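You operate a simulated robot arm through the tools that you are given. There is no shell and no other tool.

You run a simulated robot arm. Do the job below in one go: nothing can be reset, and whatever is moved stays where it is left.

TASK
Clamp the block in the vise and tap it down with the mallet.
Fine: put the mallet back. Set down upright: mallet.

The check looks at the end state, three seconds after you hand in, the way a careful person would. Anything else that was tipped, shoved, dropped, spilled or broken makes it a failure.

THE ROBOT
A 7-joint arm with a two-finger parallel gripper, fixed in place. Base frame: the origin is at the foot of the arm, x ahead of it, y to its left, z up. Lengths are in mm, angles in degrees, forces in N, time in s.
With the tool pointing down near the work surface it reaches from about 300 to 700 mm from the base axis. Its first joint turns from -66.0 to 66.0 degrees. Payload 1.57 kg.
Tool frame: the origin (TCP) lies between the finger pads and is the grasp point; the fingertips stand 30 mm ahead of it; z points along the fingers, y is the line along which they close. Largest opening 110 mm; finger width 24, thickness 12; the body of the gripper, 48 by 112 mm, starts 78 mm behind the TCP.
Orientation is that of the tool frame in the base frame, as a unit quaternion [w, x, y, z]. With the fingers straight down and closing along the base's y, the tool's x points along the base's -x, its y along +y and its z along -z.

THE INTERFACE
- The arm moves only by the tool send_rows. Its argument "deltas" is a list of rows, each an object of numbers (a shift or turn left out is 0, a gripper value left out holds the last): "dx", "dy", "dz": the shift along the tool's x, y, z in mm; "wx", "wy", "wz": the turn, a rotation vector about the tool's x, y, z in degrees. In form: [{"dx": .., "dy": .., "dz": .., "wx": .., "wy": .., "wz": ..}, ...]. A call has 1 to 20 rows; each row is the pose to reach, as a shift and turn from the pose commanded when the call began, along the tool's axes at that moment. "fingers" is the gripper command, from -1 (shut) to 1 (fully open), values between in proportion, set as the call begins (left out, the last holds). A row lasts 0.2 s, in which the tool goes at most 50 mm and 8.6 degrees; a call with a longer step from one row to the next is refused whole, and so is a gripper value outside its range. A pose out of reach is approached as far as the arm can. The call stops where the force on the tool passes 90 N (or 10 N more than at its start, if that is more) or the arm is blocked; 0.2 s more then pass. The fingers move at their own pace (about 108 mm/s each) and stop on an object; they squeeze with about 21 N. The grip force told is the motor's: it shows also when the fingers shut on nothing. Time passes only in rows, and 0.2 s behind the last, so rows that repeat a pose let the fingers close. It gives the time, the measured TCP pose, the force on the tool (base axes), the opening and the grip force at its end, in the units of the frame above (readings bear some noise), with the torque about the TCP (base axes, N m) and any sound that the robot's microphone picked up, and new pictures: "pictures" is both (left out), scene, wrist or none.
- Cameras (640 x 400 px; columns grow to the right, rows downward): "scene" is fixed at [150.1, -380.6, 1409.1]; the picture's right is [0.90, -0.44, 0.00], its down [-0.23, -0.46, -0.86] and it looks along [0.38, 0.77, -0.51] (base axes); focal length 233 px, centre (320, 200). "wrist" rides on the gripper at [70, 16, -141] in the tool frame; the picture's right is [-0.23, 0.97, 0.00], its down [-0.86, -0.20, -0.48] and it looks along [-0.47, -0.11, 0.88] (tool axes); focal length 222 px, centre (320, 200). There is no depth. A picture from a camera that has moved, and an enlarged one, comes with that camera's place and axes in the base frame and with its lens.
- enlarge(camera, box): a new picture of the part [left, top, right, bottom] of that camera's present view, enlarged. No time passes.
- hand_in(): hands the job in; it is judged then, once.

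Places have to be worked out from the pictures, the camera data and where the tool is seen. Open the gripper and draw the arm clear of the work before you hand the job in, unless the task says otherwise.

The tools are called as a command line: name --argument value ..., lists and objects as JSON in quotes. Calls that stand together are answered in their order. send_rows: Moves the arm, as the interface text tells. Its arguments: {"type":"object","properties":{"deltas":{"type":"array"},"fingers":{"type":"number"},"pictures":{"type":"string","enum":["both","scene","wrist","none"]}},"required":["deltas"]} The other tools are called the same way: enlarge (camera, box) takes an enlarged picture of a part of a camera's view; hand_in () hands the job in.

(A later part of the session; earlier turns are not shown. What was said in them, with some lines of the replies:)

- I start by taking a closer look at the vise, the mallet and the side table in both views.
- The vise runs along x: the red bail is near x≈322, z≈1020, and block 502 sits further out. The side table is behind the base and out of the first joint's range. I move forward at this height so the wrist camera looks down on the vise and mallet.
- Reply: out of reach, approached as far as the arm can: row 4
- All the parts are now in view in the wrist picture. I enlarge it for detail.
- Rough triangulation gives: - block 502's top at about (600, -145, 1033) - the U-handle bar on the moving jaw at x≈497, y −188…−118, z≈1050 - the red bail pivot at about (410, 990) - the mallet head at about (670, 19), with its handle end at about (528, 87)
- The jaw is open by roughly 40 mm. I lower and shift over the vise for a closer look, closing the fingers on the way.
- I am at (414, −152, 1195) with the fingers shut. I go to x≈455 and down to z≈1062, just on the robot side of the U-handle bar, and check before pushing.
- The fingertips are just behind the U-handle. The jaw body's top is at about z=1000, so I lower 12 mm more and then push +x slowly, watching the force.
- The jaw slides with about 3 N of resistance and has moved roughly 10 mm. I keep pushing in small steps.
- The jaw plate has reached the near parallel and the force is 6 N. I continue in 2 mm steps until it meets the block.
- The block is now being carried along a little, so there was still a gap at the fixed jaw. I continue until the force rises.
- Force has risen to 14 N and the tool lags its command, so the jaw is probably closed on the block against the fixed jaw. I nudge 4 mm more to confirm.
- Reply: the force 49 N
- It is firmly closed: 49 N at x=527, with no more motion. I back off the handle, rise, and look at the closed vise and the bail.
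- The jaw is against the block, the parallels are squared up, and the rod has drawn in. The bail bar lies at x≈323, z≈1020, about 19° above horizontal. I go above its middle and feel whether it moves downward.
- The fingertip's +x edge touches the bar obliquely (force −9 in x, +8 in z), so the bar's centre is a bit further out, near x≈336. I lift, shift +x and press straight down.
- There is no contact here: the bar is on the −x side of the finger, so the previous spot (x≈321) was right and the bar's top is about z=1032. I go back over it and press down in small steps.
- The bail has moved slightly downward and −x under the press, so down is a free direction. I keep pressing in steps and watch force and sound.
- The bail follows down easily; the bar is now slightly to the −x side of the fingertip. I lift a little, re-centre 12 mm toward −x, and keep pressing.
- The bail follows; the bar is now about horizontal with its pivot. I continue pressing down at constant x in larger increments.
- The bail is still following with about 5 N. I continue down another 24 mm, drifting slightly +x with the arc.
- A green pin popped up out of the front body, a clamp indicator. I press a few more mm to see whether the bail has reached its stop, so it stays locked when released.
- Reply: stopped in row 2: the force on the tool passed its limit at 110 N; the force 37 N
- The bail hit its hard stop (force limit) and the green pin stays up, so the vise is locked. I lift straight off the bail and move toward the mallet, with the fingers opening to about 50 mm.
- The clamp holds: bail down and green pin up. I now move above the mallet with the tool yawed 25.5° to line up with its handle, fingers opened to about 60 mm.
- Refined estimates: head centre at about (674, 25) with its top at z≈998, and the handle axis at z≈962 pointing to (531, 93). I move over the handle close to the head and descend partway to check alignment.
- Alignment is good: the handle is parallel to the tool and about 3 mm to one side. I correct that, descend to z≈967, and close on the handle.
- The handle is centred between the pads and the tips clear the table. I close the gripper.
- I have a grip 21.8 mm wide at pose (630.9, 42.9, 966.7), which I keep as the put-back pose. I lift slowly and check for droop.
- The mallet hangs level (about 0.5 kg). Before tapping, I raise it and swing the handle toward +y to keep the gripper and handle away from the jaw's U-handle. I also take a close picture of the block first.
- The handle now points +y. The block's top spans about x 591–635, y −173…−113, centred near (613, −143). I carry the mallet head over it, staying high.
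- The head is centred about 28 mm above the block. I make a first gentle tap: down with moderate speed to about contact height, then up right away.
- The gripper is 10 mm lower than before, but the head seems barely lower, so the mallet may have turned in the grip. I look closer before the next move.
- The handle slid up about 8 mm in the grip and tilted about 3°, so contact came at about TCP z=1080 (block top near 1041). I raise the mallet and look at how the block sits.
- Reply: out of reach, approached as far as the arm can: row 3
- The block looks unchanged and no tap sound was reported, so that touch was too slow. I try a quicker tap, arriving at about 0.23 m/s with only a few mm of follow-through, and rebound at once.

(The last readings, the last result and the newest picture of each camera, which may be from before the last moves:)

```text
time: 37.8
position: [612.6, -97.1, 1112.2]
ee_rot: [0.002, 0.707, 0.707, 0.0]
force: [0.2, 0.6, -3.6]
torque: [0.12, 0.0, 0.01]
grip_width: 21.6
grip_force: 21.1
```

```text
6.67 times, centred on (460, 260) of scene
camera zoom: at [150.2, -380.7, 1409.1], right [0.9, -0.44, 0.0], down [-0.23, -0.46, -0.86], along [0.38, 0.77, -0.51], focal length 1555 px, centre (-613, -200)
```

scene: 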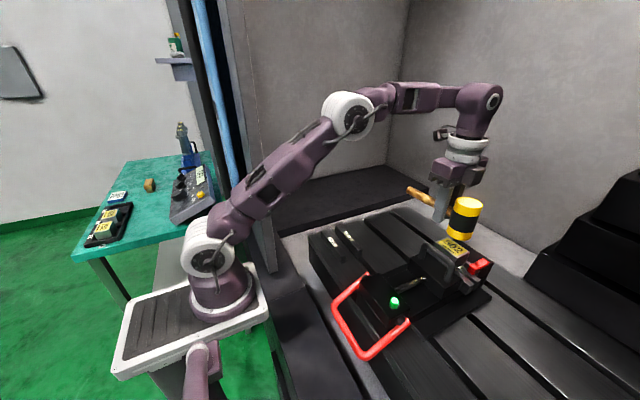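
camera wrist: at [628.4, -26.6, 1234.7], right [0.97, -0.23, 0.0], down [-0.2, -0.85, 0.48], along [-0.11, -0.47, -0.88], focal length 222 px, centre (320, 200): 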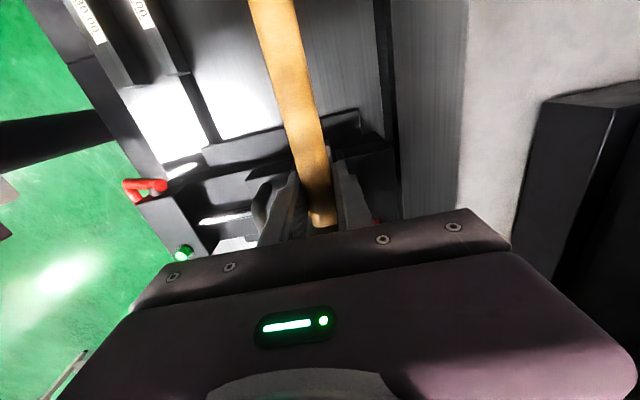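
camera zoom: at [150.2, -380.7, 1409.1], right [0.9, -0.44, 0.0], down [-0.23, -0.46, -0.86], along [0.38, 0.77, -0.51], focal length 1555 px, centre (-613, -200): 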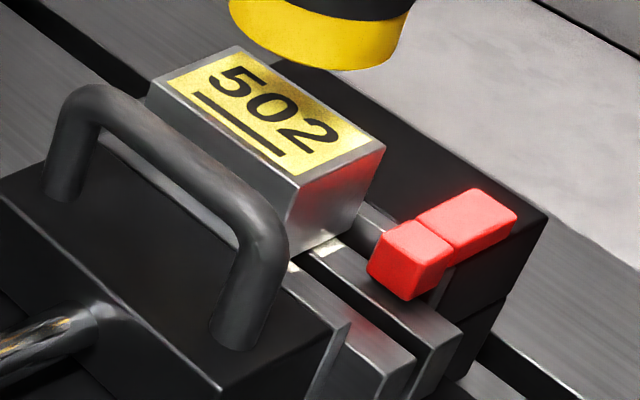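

No clear contact that time; the arm lagged the reversal. I repeat with a slightly lower turning point.

send_rows --deltas '[{"dz": -3}, {"dz": -3}, {"dz": 45}, {"dz": 5}, {"dz": 0}]' --pictures "scene"

enlarge --camera "scene" --box '[400, 185, 500, 265]'

enlarge --camera "scene" --box '[425, 230, 495, 290]'

```text
time: 39.0
position: [612.5, -95.3, 1112.8]
ee_rot: [0.003, 0.707, 0.707, 0.001]
force: [0.4, -0.4, -4.9]
torque: [0.12, 0.0, 0.0]
grip_width: 21.7
grip_force: 20.9
```

scene: 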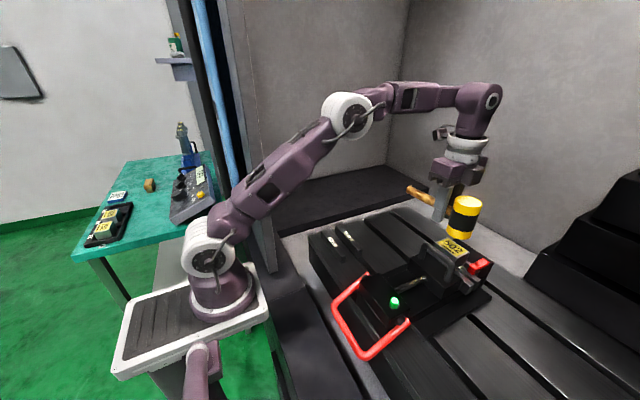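

```text
5.00 times, centred on (450, 225) of scene
camera zoom: at [150.2, -380.7, 1409.1], right [0.9, -0.44, 0.0], down [-0.23, -0.46, -0.86], along [0.38, 0.77, -0.51], focal length 1166 px, centre (-330, 75)
```

zoom: 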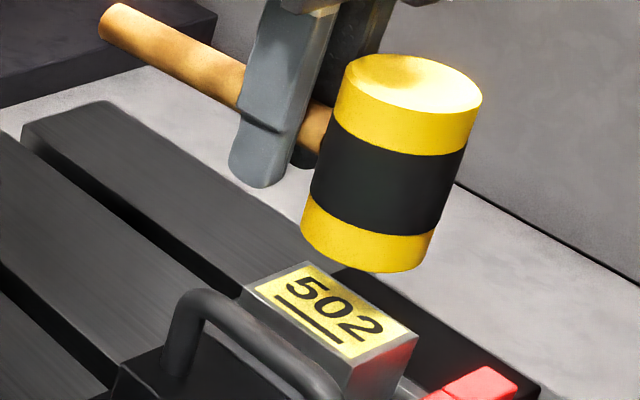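

```text
6.67 times, centred on (460, 260) of scene
camera zoom: at [150.2, -380.7, 1409.1], right [0.9, -0.44, 0.0], down [-0.23, -0.46, -0.86], along [0.38, 0.77, -0.51], focal length 1555 px, centre (-613, -200)
```

zoom: 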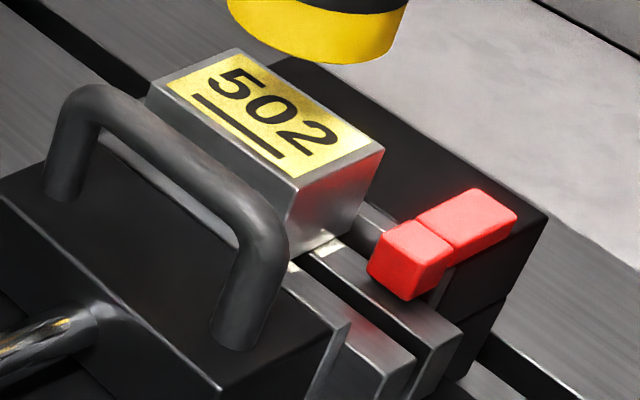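

The block's corners have shifted down by about 2–3 px (roughly 1 mm), so this tap drove it down. I tap again and compare until it no longer moves.

send_rows --deltas '[{"dz": -1}, {"dz": -1}, {"dz": 48}, {"dz": 8}, {"dz": 0}]' --pictures "scene"

enlarge --camera "scene" --box '[400, 185, 500, 265]'

enlarge --camera "scene" --box '[425, 230, 495, 290]'

```text
time: 40.2
position: [612.7, -95.2, 1112.6]
ee_rot: [0.002, 0.708, 0.707, 0.001]
force: [-0.1, 0.3, -3.7]
torque: [0.11, 0.04, 0.0]
grip_width: 21.9
grip_force: 21.4
```

scene: 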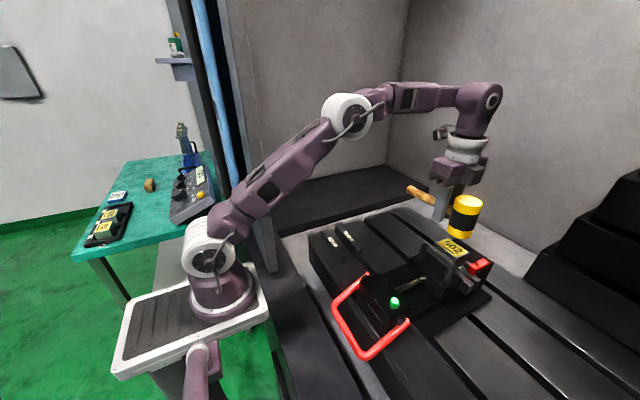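

```text
5.00 times, centred on (450, 225) of scene
camera zoom: at [150.2, -380.7, 1409.1], right [0.9, -0.44, 0.0], down [-0.23, -0.46, -0.86], along [0.38, 0.77, -0.51], focal length 1166 px, centre (-330, 75)
```

zoom: 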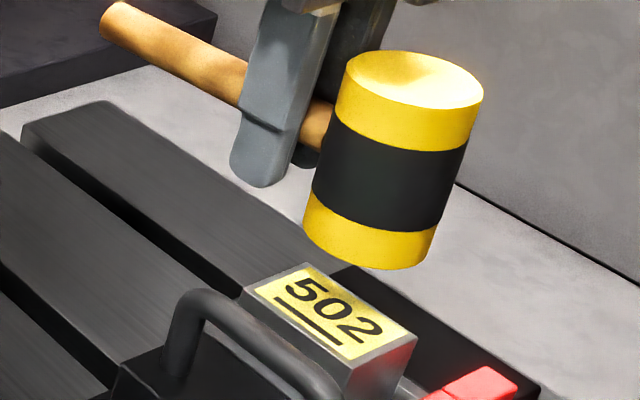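

```text
6.67 times, centred on (460, 260) of scene
camera zoom: at [150.2, -380.7, 1409.1], right [0.9, -0.44, 0.0], down [-0.23, -0.46, -0.86], along [0.38, 0.77, -0.51], focal length 1555 px, centre (-613, -200)
```

zoom: 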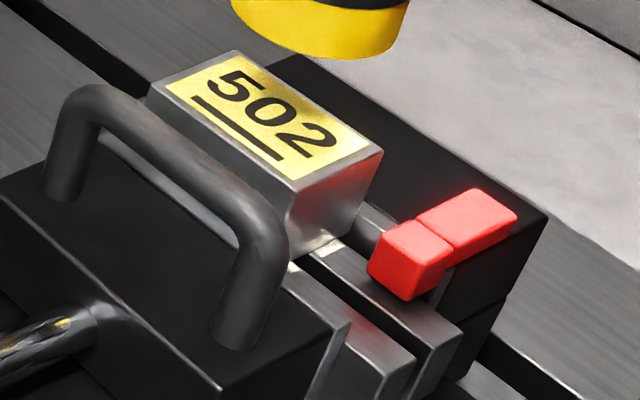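

It dropped a little more (about 1–2 px). I zoom in tighter for a reference on the block and tap again.

enlarge --camera "scene" --box '[440, 235, 480, 275]'

send_rows --deltas '[{"dz": 0}, {"dz": 50}, {"dz": 8}, {"dz": 0}, {"dz": 0}]' --pictures "scene"

enlarge --camera "scene" --box '[440, 235, 480, 275]'

enlarge --camera "scene" --box '[400, 185, 500, 265]'

```text
10.00 times, centred on (460, 255) of scene
camera zoom: at [150.2, -380.7, 1409.1], right [0.9, -0.44, 0.0], down [-0.23, -0.46, -0.86], along [0.38, 0.77, -0.51], focal length 2333 px, centre (-1080, -350)
```

zoom: 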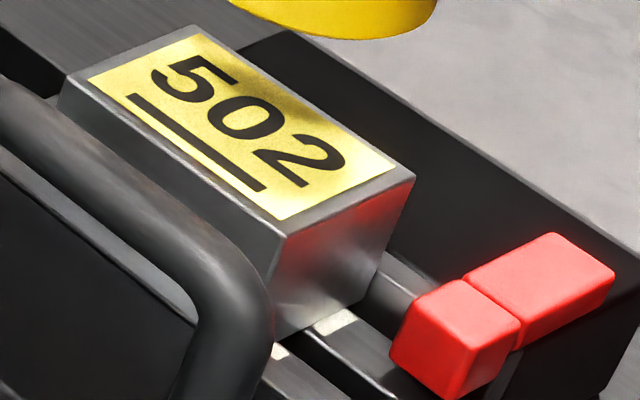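

```text
time: 41.4
position: [612.6, -96.4, 1113.2]
ee_rot: [0.002, 0.707, 0.707, -0.001]
force: [0.1, 0.3, -4.3]
torque: [0.13, -0.03, 0.01]
grip_width: 21.5
grip_force: 20.9
```

scene: 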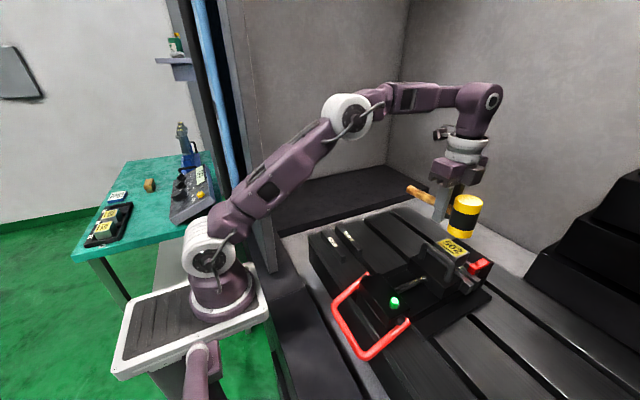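

```text
10.00 times, centred on (460, 255) of scene
camera zoom: at [150.2, -380.7, 1409.1], right [0.9, -0.44, 0.0], down [-0.23, -0.46, -0.86], along [0.38, 0.77, -0.51], focal length 2333 px, centre (-1080, -350)
```

zoom: 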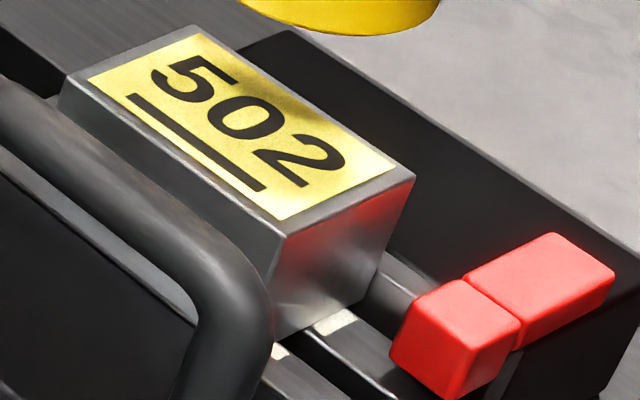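

```text
5.00 times, centred on (450, 225) of scene
camera zoom: at [150.2, -380.7, 1409.1], right [0.9, -0.44, 0.0], down [-0.23, -0.46, -0.86], along [0.38, 0.77, -0.51], focal length 1166 px, centre (-330, 75)
```

zoom: 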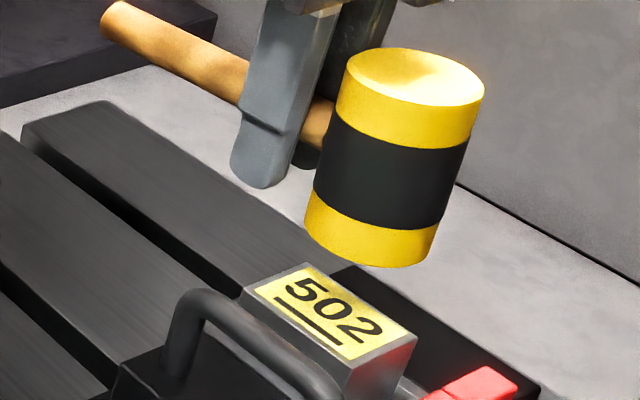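

The block didn't move at all this time, which suggests it is seated. I give one firmer tap, faster with a longer run-up, to confirm that.

send_rows --deltas '[{"dz": -20}, {"dz": -38}, {"dz": -38}, {"dz": 8}, {"dz": 55}, {"dz": 10}, {"dz": -10}, {"dz": -10}]' --pictures "scene"

enlarge --camera "scene" --box '[440, 235, 480, 275]'

enlarge --camera "scene" --box '[400, 175, 500, 255]'

```text
time: 43.2
position: [612.2, -95.7, 1123.2]
ee_rot: [0.002, 0.708, 0.706, 0.001]
force: [-0.4, 0.0, -4.5]
torque: [0.11, -0.01, 0.03]
grip_width: 21.5
grip_force: 21.2
```

scene: 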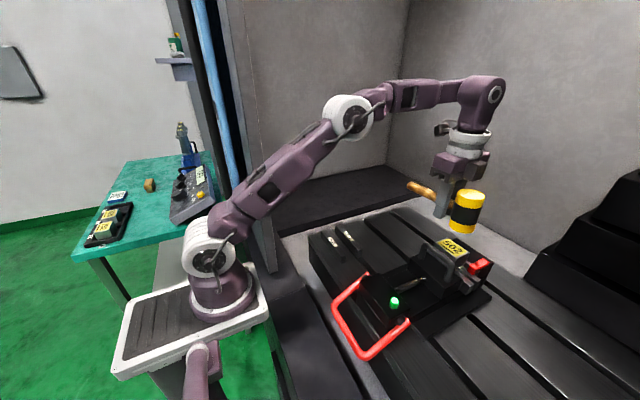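

```text
10.00 times, centred on (460, 255) of scene
camera zoom: at [150.2, -380.7, 1409.1], right [0.9, -0.44, 0.0], down [-0.23, -0.46, -0.86], along [0.38, 0.77, -0.51], focal length 2333 px, centre (-1080, -350)
```

zoom: 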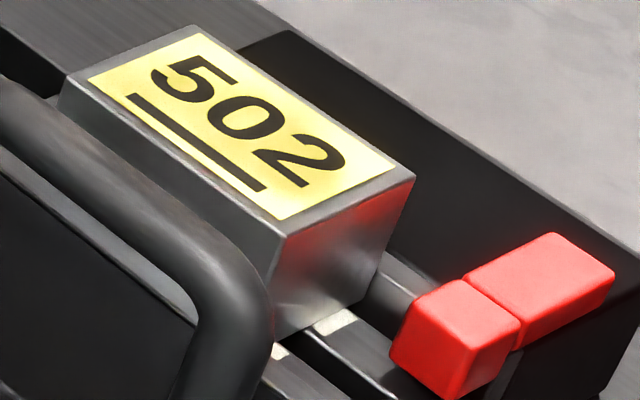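

```text
5.00 times, centred on (450, 215) of scene
camera zoom: at [150.2, -380.7, 1409.1], right [0.9, -0.44, 0.0], down [-0.23, -0.46, -0.86], along [0.38, 0.77, -0.51], focal length 1166 px, centre (-330, 125)
```

zoom: 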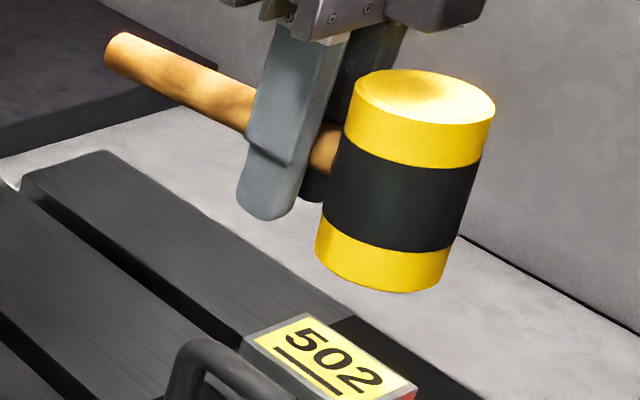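

No further movement, so the block is seated. The mallet has ridden up about 13 mm in the grip and tilts about 4°. I carry it back above its original spot and turn back to the original yaw.

send_rows --deltas '[{"dx": 30, "dy": 4, "dz": -8}, {"dx": 65, "dy": 9, "dz": -8}, {"dx": 100, "dy": 14, "dz": -8}, {"dx": 130, "dy": 18, "dz": -8}, {"dx": 138.6, "dy": 18.4, "dz": -8, "wz": -8}, {"dx": 138.6, "dy": 18.4, "dz": -8, "wz": -16}, {"dx": 138.6, "dy": 18.4, "dz": -8, "wz": -24}, {"dx": 138.6, "dy": 18.4, "dz": -8, "wz": -32}, {"dx": 138.6, "dy": 18.4, "dz": -8, "wz": -40}, {"dx": 138.6, "dy": 18.4, "dz": -8, "wz": -48}, {"dx": 138.6, "dy": 18.4, "dz": -8, "wz": -56}, {"dx": 138.6, "dy": 18.4, "dz": -8, "wz": -64.5}, {"dx": 138.6, "dy": 18.4, "dz": -8, "wz": -64.5}]'

enlarge --camera "scene" --box '[350, 140, 470, 240]'

enlarge --camera "scene" --box '[320, 220, 500, 350]'

```text
time: 46.0
position: [630.4, 41.8, 1130.5]
ee_rot: [0.001, 0.219, 0.976, 0.001]
force: [-0.7, -0.1, -4.3]
torque: [0.07, 0.12, -0.01]
grip_width: 21.4
grip_force: 21.2
camera wrist: at [574.1, 87.1, 1272.7], right [0.62, 0.78, 0.0], down [0.69, -0.55, 0.48], along [0.38, -0.3, -0.88], focal length 222 px, centre (320, 200)
```

scene: 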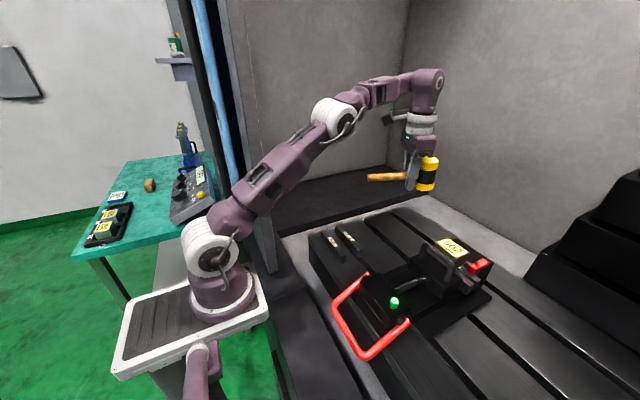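
wrist: 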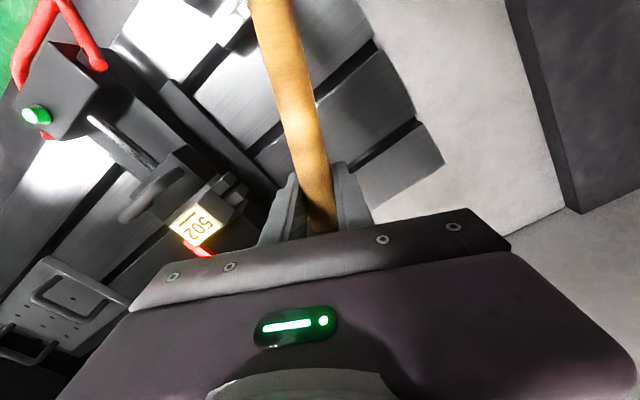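

```text
4.00 times, centred on (410, 190) of scene
camera zoom: at [150.2, -380.6, 1409.1], right [0.9, -0.44, 0.0], down [-0.23, -0.46, -0.86], along [0.38, 0.77, -0.51], focal length 933 px, centre (-40, 240)
```

zoom: 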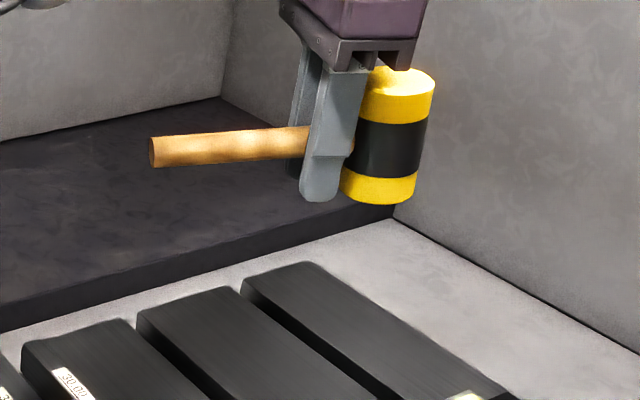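

```text
3.08 times, centred on (410, 285) of scene
camera zoom: at [150.2, -380.6, 1409.1], right [0.9, -0.44, 0.0], down [-0.23, -0.46, -0.86], along [0.38, 0.77, -0.51], focal length 718 px, centre (43, -62)
```

zoom: 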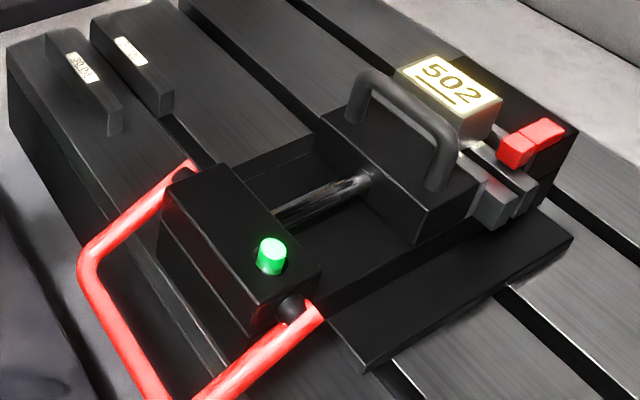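

Clamp intact. The mallet is head-up by about 4–5° in the grip, so I pitch the tool +4.5° to level it while descending to about 6–8 mm above set-down.

send_rows --deltas '[{"dx": 0, "dy": 0.8, "dz": 20, "wy": 2.5}, {"dy": 0.8, "dz": 55, "wy": 4.5}, {"dy": 0.8, "dz": 95, "wy": 4.5}, {"dy": 0.8, "dz": 130, "wy": 4.5}, {"dy": 0.8, "dz": 150, "wy": 4.5}, {"dy": 0.8, "dz": 160, "wy": 4.5}, {"dy": 0.8, "dz": 160, "wy": 4.5}]'

enlarge --camera "scene" --box '[350, 180, 470, 260]'

enlarge --camera "wrist" --box '[200, 30, 480, 240]'

```text
time: 47.6
position: [631.8, 42.5, 970.3]
ee_rot: [-0.037, 0.22, 0.975, 0.008]
force: [0.1, -0.9, -5.0]
torque: [0.01, 0.11, 0.02]
grip_width: 21.8
grip_force: 21.1
camera wrist: at [585.1, 82.7, 1117.5], right [0.62, 0.78, -0.02], down [0.72, -0.56, 0.41], along [0.31, -0.27, -0.91], focal length 222 px, centre (320, 200)
```

scene: 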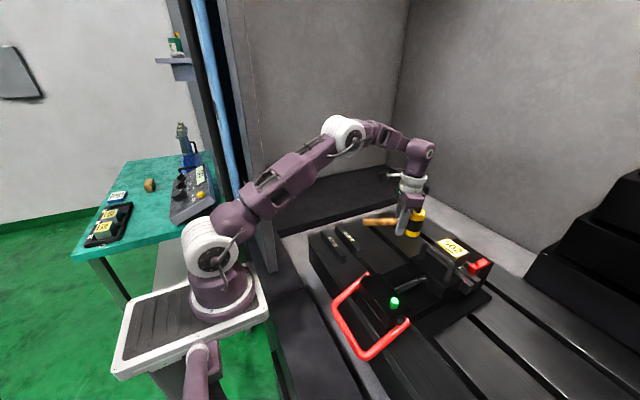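
wrist: 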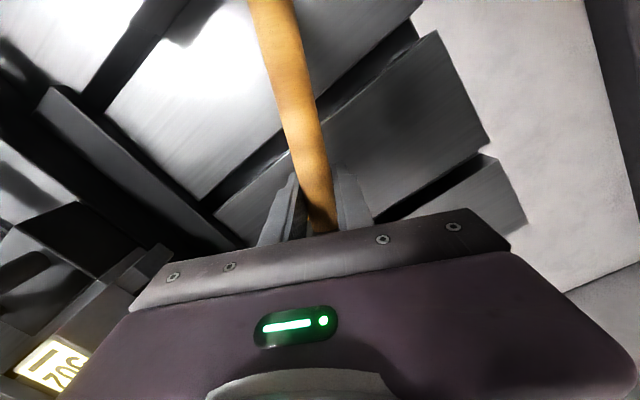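

```text
5.00 times, centred on (410, 220) of scene
camera zoom: at [150.2, -380.6, 1409.1], right [0.9, -0.44, 0.0], down [-0.23, -0.46, -0.86], along [0.38, 0.77, -0.51], focal length 1166 px, centre (-130, 100)
```

zoom: 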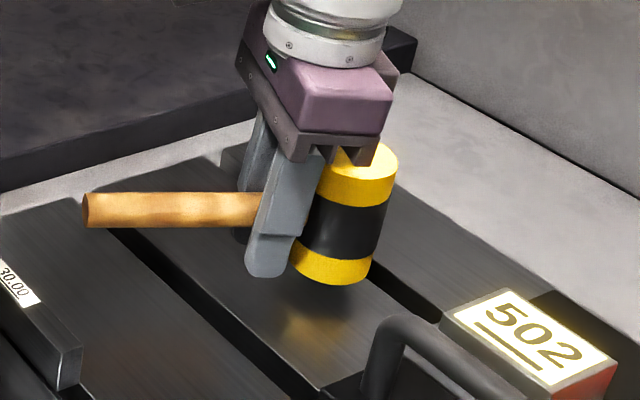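

```text
1.90 times, centred on (340, 135) of wrist
camera zoom: at [585.1, 82.7, 1117.5], right [0.62, 0.78, -0.02], down [0.72, -0.56, 0.41], along [0.31, -0.27, -0.91], focal length 423 px, centre (282, 324)
```

zoom: 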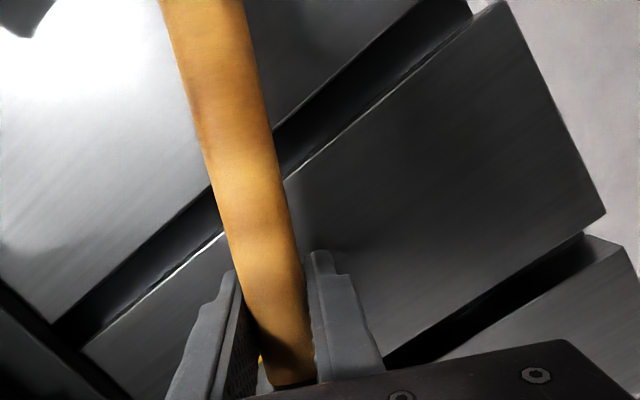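

The mallet is level a few mm above the table. I step down slowly, watching for contact force.

send_rows --deltas '[{"dz": 2}, {"dz": 4}, {"dz": 6}, {"dz": 7}]' --pictures "scene"

enlarge --camera "scene" --box '[370, 200, 450, 260]'

```text
time: 48.6
position: [631.6, 43.4, 964.1]
ee_rot: [-0.037, 0.219, 0.975, 0.009]
force: [0.2, -0.1, -5.2]
torque: [0.08, 0.13, -0.05]
grip_width: 21.8
grip_force: 21.7
```

scene: 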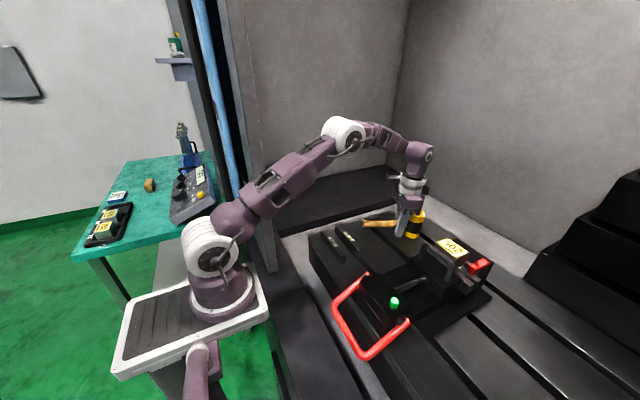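

```text
6.67 times, centred on (410, 230) of scene
camera zoom: at [150.2, -380.6, 1409.1], right [0.9, -0.44, 0.0], down [-0.23, -0.46, -0.86], along [0.38, 0.77, -0.51], focal length 1555 px, centre (-280, 0)
```

zoom: 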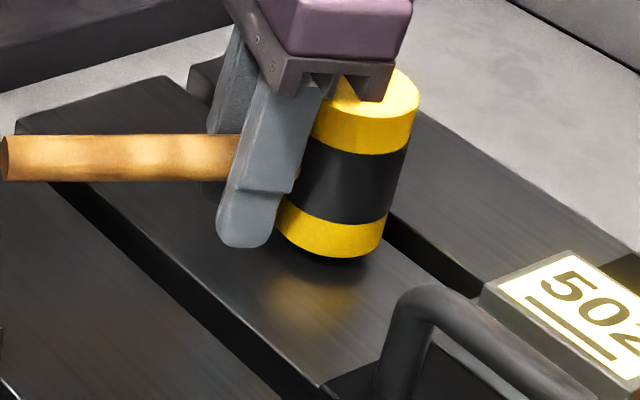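

Still about 7 mm above the original height by comparison with the first picture, and the tips have about 3–4 mm. I continue in 1 mm steps until something touches.

send_rows --deltas '[{"dz": 1}, {"dz": 2}, {"dz": 3}]' --pictures "none"

```text
time: 49.4
position: [629.7, 42.6, 959.7]
ee_rot: [-0.036, 0.22, 0.975, 0.007]
force: [-0.9, 0.4, -3.9]
torque: [0.07, 0.1, 0.0]
grip_width: 21.7
grip_force: 20.9
```

No contact yet at z≈960. I go one mm at a time.

send_rows --deltas '[{"dz": 1}, {"dz": 1}]' --pictures "scene"

enlarge --camera "scene" --box '[370, 200, 450, 260]'

```text
time: 50.0
position: [631.0, 42.2, 958.5]
ee_rot: [-0.037, 0.22, 0.975, 0.009]
force: [0.9, -0.1, -4.6]
torque: [0.02, 0.06, 0.01]
grip_width: 21.5
grip_force: 20.7
```

scene: 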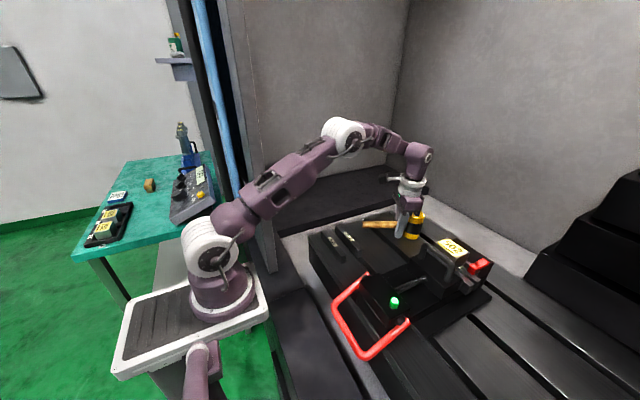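

```text
6.67 times, centred on (410, 230) of scene
camera zoom: at [150.2, -380.6, 1409.1], right [0.9, -0.44, 0.0], down [-0.23, -0.46, -0.86], along [0.38, 0.77, -0.51], focal length 1555 px, centre (-280, 0)
```

zoom: 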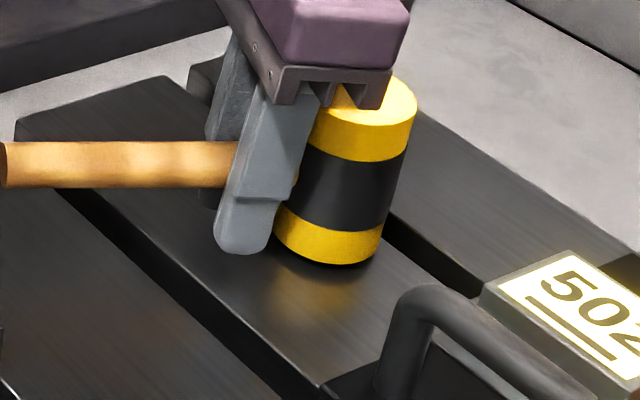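

About 3 mm remain by the picture. I keep stepping down.

send_rows --deltas '[{"dz": 1}, {"dz": 1}]' --pictures "none"

```text
time: 50.6
position: [630.9, 44.9, 959.5]
ee_rot: [-0.037, 0.22, 0.975, 0.008]
force: [0.7, 0.0, -4.4]
torque: [0.07, 0.12, 0.02]
grip_width: 21.7
grip_force: 20.9
```

send_rows --deltas '[{"dz": 1}, {"dz": 1}]' --pictures "none"

```text
time: 51.2
position: [630.3, 44.0, 957.3]
ee_rot: [-0.036, 0.222, 0.974, 0.009]
force: [0.8, -0.1, -3.0]
torque: [0.08, 0.15, 0.02]
grip_width: 21.8
grip_force: 21.1
```

Still only the mallet's weight on the sensor, at z≈957. I take another small step down.

send_rows --deltas '[{"dz": 1}, {"dz": 1}]' --pictures "scene"

enlarge --camera "scene" --box '[370, 200, 450, 260]'

```text
time: 51.8
position: [630.6, 44.7, 956.8]
ee_rot: [-0.036, 0.221, 0.975, 0.008]
force: [-0.2, 0.2, -3.7]
torque: [0.01, 0.14, 0.01]
grip_width: 21.8
grip_force: 20.8
```

scene: 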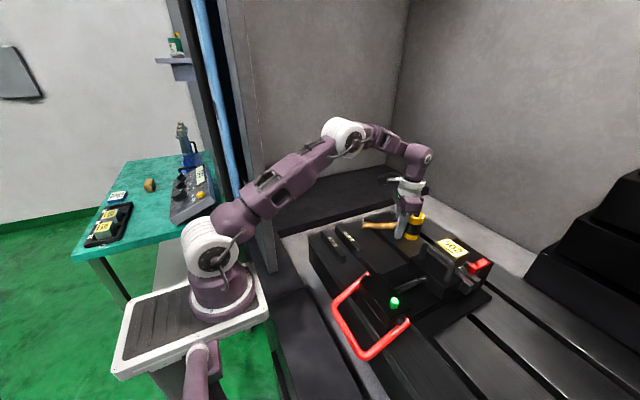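

```text
6.67 times, centred on (410, 230) of scene
camera zoom: at [150.2, -380.6, 1409.1], right [0.9, -0.44, 0.0], down [-0.23, -0.46, -0.86], along [0.38, 0.77, -0.51], focal length 1555 px, centre (-280, 0)
```

zoom: 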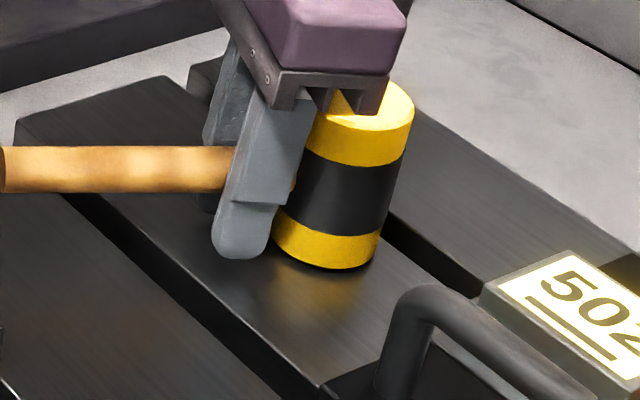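

The head's lower rim is now at the same pixel height as originally. I take another step or two to feel contact.

send_rows --deltas '[{"dz": 1}, {"dz": 1}]' --pictures "none"

```text
time: 52.4
position: [631.7, 44.8, 955.4]
ee_rot: [-0.037, 0.22, 0.975, 0.009]
force: [0.0, 0.8, -4.0]
torque: [0.06, 0.13, -0.02]
grip_width: 21.4
grip_force: 21.0
```

send_rows --deltas '[{"dz": 1}, {"dz": 1}]' --pictures "scene"

enlarge --camera "scene" --box '[370, 200, 450, 260]'

```text
time: 53.0
position: [630.9, 42.6, 954.7]
ee_rot: [-0.035, 0.221, 0.975, 0.008]
force: [-1.2, 1.1, 1.5]
torque: [-0.01, -0.22, 0.0]
grip_width: 21.8
grip_force: 21.2
```

scene: 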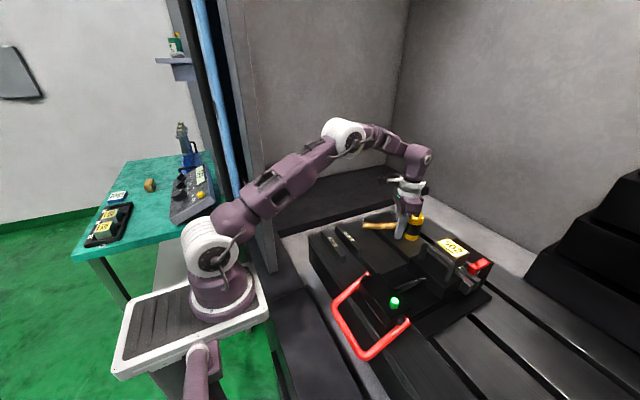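

```text
6.67 times, centred on (410, 230) of scene
camera zoom: at [150.0, -380.6, 1409.1], right [0.9, -0.44, 0.0], down [-0.23, -0.46, -0.86], along [0.38, 0.77, -0.51], focal length 1555 px, centre (-280, 0)
```

zoom: 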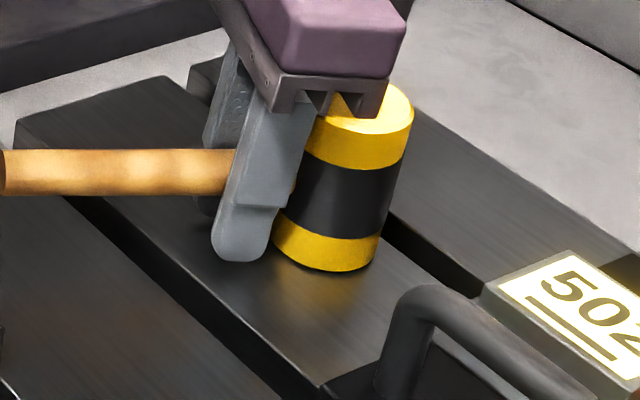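

The force changed sign and the torque shows the head itself touching the table (about 60 mm out from the TCP), so the mallet is on its base. I open the fingers.

send_rows --deltas '[{}, {}, {}]' --fingers -0.1

enlarge --camera "scene" --box '[340, 180, 480, 280]'

enlarge --camera "wrist" --box '[200, 30, 480, 240]'

```text
time: 53.8
position: [631.2, 42.6, 955.1]
ee_rot: [-0.037, 0.221, 0.975, 0.008]
force: [1.0, 0.3, 0.6]
torque: [-0.02, -0.02, 0.0]
grip_width: 49.4
grip_force: 0.0
camera wrist: at [584.1, 83.4, 1101.9], right [0.62, 0.78, -0.02], down [0.72, -0.56, 0.41], along [0.31, -0.27, -0.91], focal length 222 px, centre (320, 200)
```

scene: 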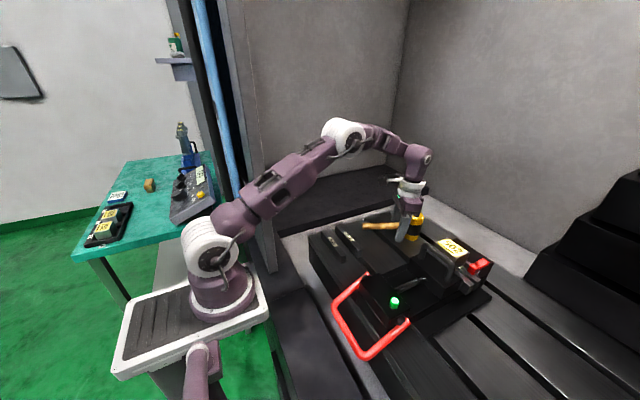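
wrist: 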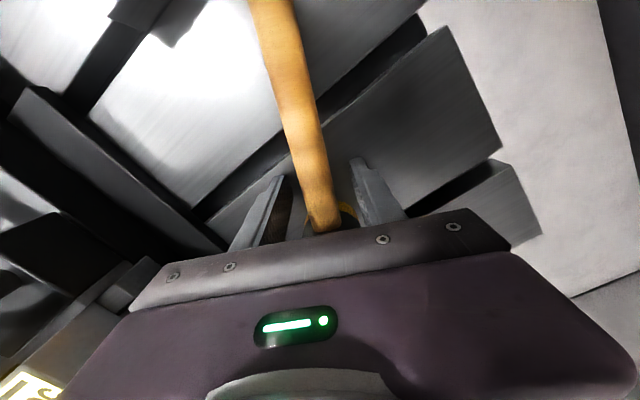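

```text
4.00 times, centred on (410, 230) of scene
camera zoom: at [150.1, -380.6, 1409.1], right [0.9, -0.44, 0.0], down [-0.23, -0.46, -0.86], along [0.38, 0.77, -0.51], focal length 933 px, centre (-40, 80)
```

zoom: 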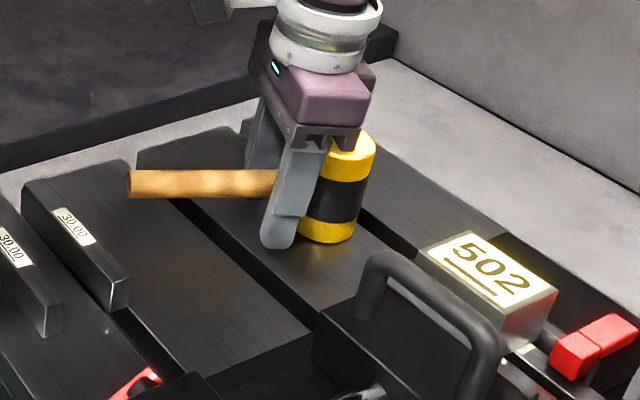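

```text
1.90 times, centred on (340, 135) of wrist
camera zoom: at [584.1, 83.4, 1101.9], right [0.62, 0.78, -0.02], down [0.72, -0.56, 0.41], along [0.31, -0.27, -0.91], focal length 423 px, centre (282, 324)
```

zoom: 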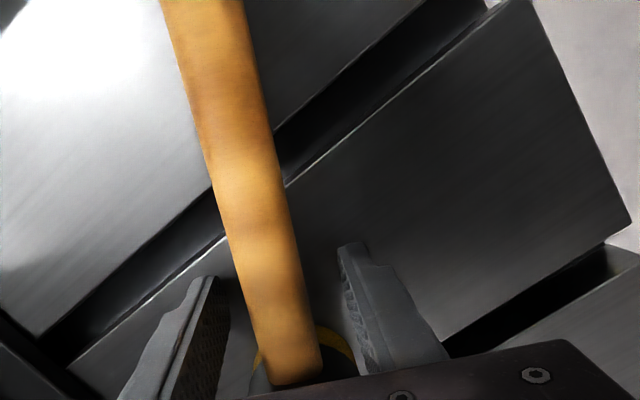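

The mallet stands at its original spot (handle end at the same pixels). I withdraw straight up, staying clear of the head, level the tool, and draw back.

send_rows --deltas '[{"dx": 1.5, "dz": -12}, {"dx": 4, "dz": -35}, {"dx": 9, "dz": -70}, {"dx": 13, "dz": -110}, {"dx": 18, "dz": -150, "wy": -2}, {"dx": 30, "dz": -190, "wy": -4.5}, {"dx": 65, "dz": -220, "wy": -4.5}, {"dx": 105, "dz": -240, "wy": -4.5}, {"dx": 145, "dz": -260, "wy": -4.5}, {"dx": 185, "dz": -280, "wy": -4.5}, {"dx": 225, "dz": -300, "wy": -4.5}, {"dx": 225, "dz": -300, "wy": -4.5}]'

enlarge --camera "scene" --box '[310, 190, 500, 350]'

enlarge --camera "scene" --box '[340, 180, 480, 280]'

enlarge --camera "scene" --box '[440, 235, 480, 275]'

```text
time: 56.4
position: [448.1, 129.8, 1269.3]
ee_rot: [0.002, 0.22, 0.975, 0.0]
force: [-1.1, 0.8, -0.7]
torque: [0.0, -0.01, 0.01]
grip_width: 49.7
grip_force: 0.1
camera wrist: at [391.1, 174.5, 1412.6], right [0.62, 0.78, 0.0], down [0.68, -0.55, 0.48], along [0.38, -0.3, -0.88], focal length 222 px, centre (320, 200)
```

scene: 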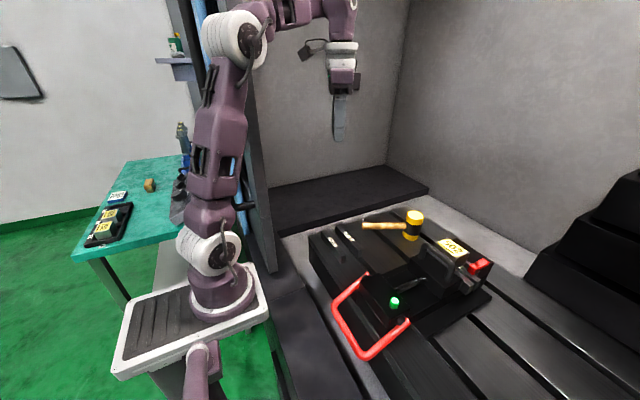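
wrist: 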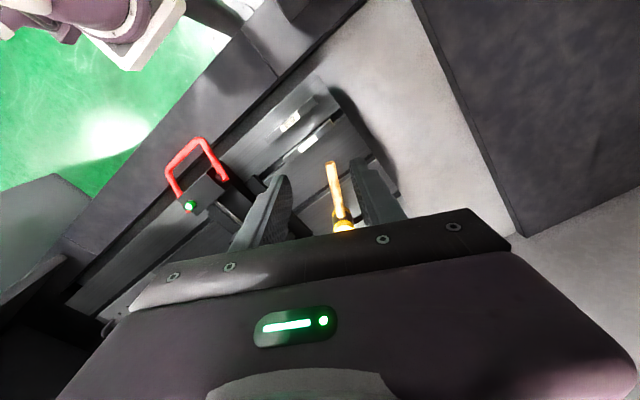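

```text
2.50 times, centred on (405, 270) of scene
camera zoom: at [150.1, -380.6, 1409.1], right [0.9, -0.44, 0.0], down [-0.23, -0.46, -0.86], along [0.38, 0.77, -0.51], focal length 583 px, centre (108, 25)
```

zoom: 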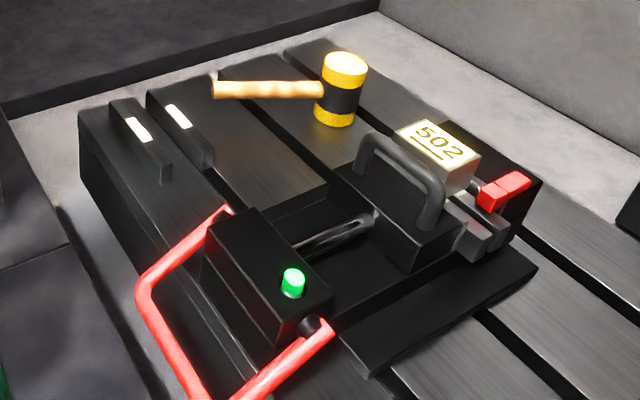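

```text
4.00 times, centred on (410, 230) of scene
camera zoom: at [150.1, -380.6, 1409.1], right [0.9, -0.44, 0.0], down [-0.23, -0.46, -0.86], along [0.38, 0.77, -0.51], focal length 933 px, centre (-40, 80)
```

zoom: 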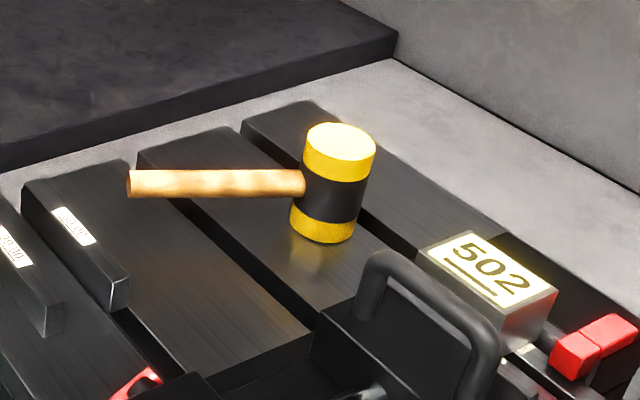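

```text
10.00 times, centred on (460, 255) of scene
camera zoom: at [150.1, -380.6, 1409.1], right [0.9, -0.44, 0.0], down [-0.23, -0.46, -0.86], along [0.38, 0.77, -0.51], focal length 2333 px, centre (-1080, -350)
```

zoom: 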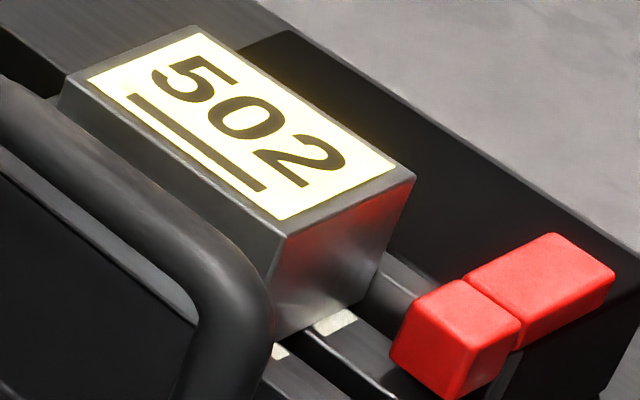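

Everything checks out in the final pictures:
- The bail is down with the green pin up, and block 502 is clamped and seated.
- The mallet stands upright in its original place.
- The gripper is open and the arm is clear.

I hand in.

hand_in

```text
The job is handed in.
```

I clamped block 502 in the vise, tapped it down with the mallet, stood the mallet back upright where it came from, and handed the job in. I haven't seen the check's result.

- **Clamp:** I slid the moving jaw shut on the block, then pressed the red lever down to its hard stop. The green indicator pin came up and was still up in the last picture.
- **Tapping:** The block dropped by roughly 1 mm over two of the taps. Two more, the last one faster, moved it no further, so I judged it seated. The microphone reported no tap sound, so that judgement rests on the pictures alone.
- **Mallet:** It rode up about 13 mm in the grip while tapping. I levelled it and lowered it until it touched the table before letting go. Its handle end is within a few millimetres of where it started.
- **Red stop:** There is a small gap between the block and the red stop beside the fixed jaw. I didn't move the block sideways to close it, since the task didn't ask for that.

The "JOB 926" card and the blocks in the tray on the side table are behind the arm, out of reach. I took "the block" to be 502, the one already in the vise.
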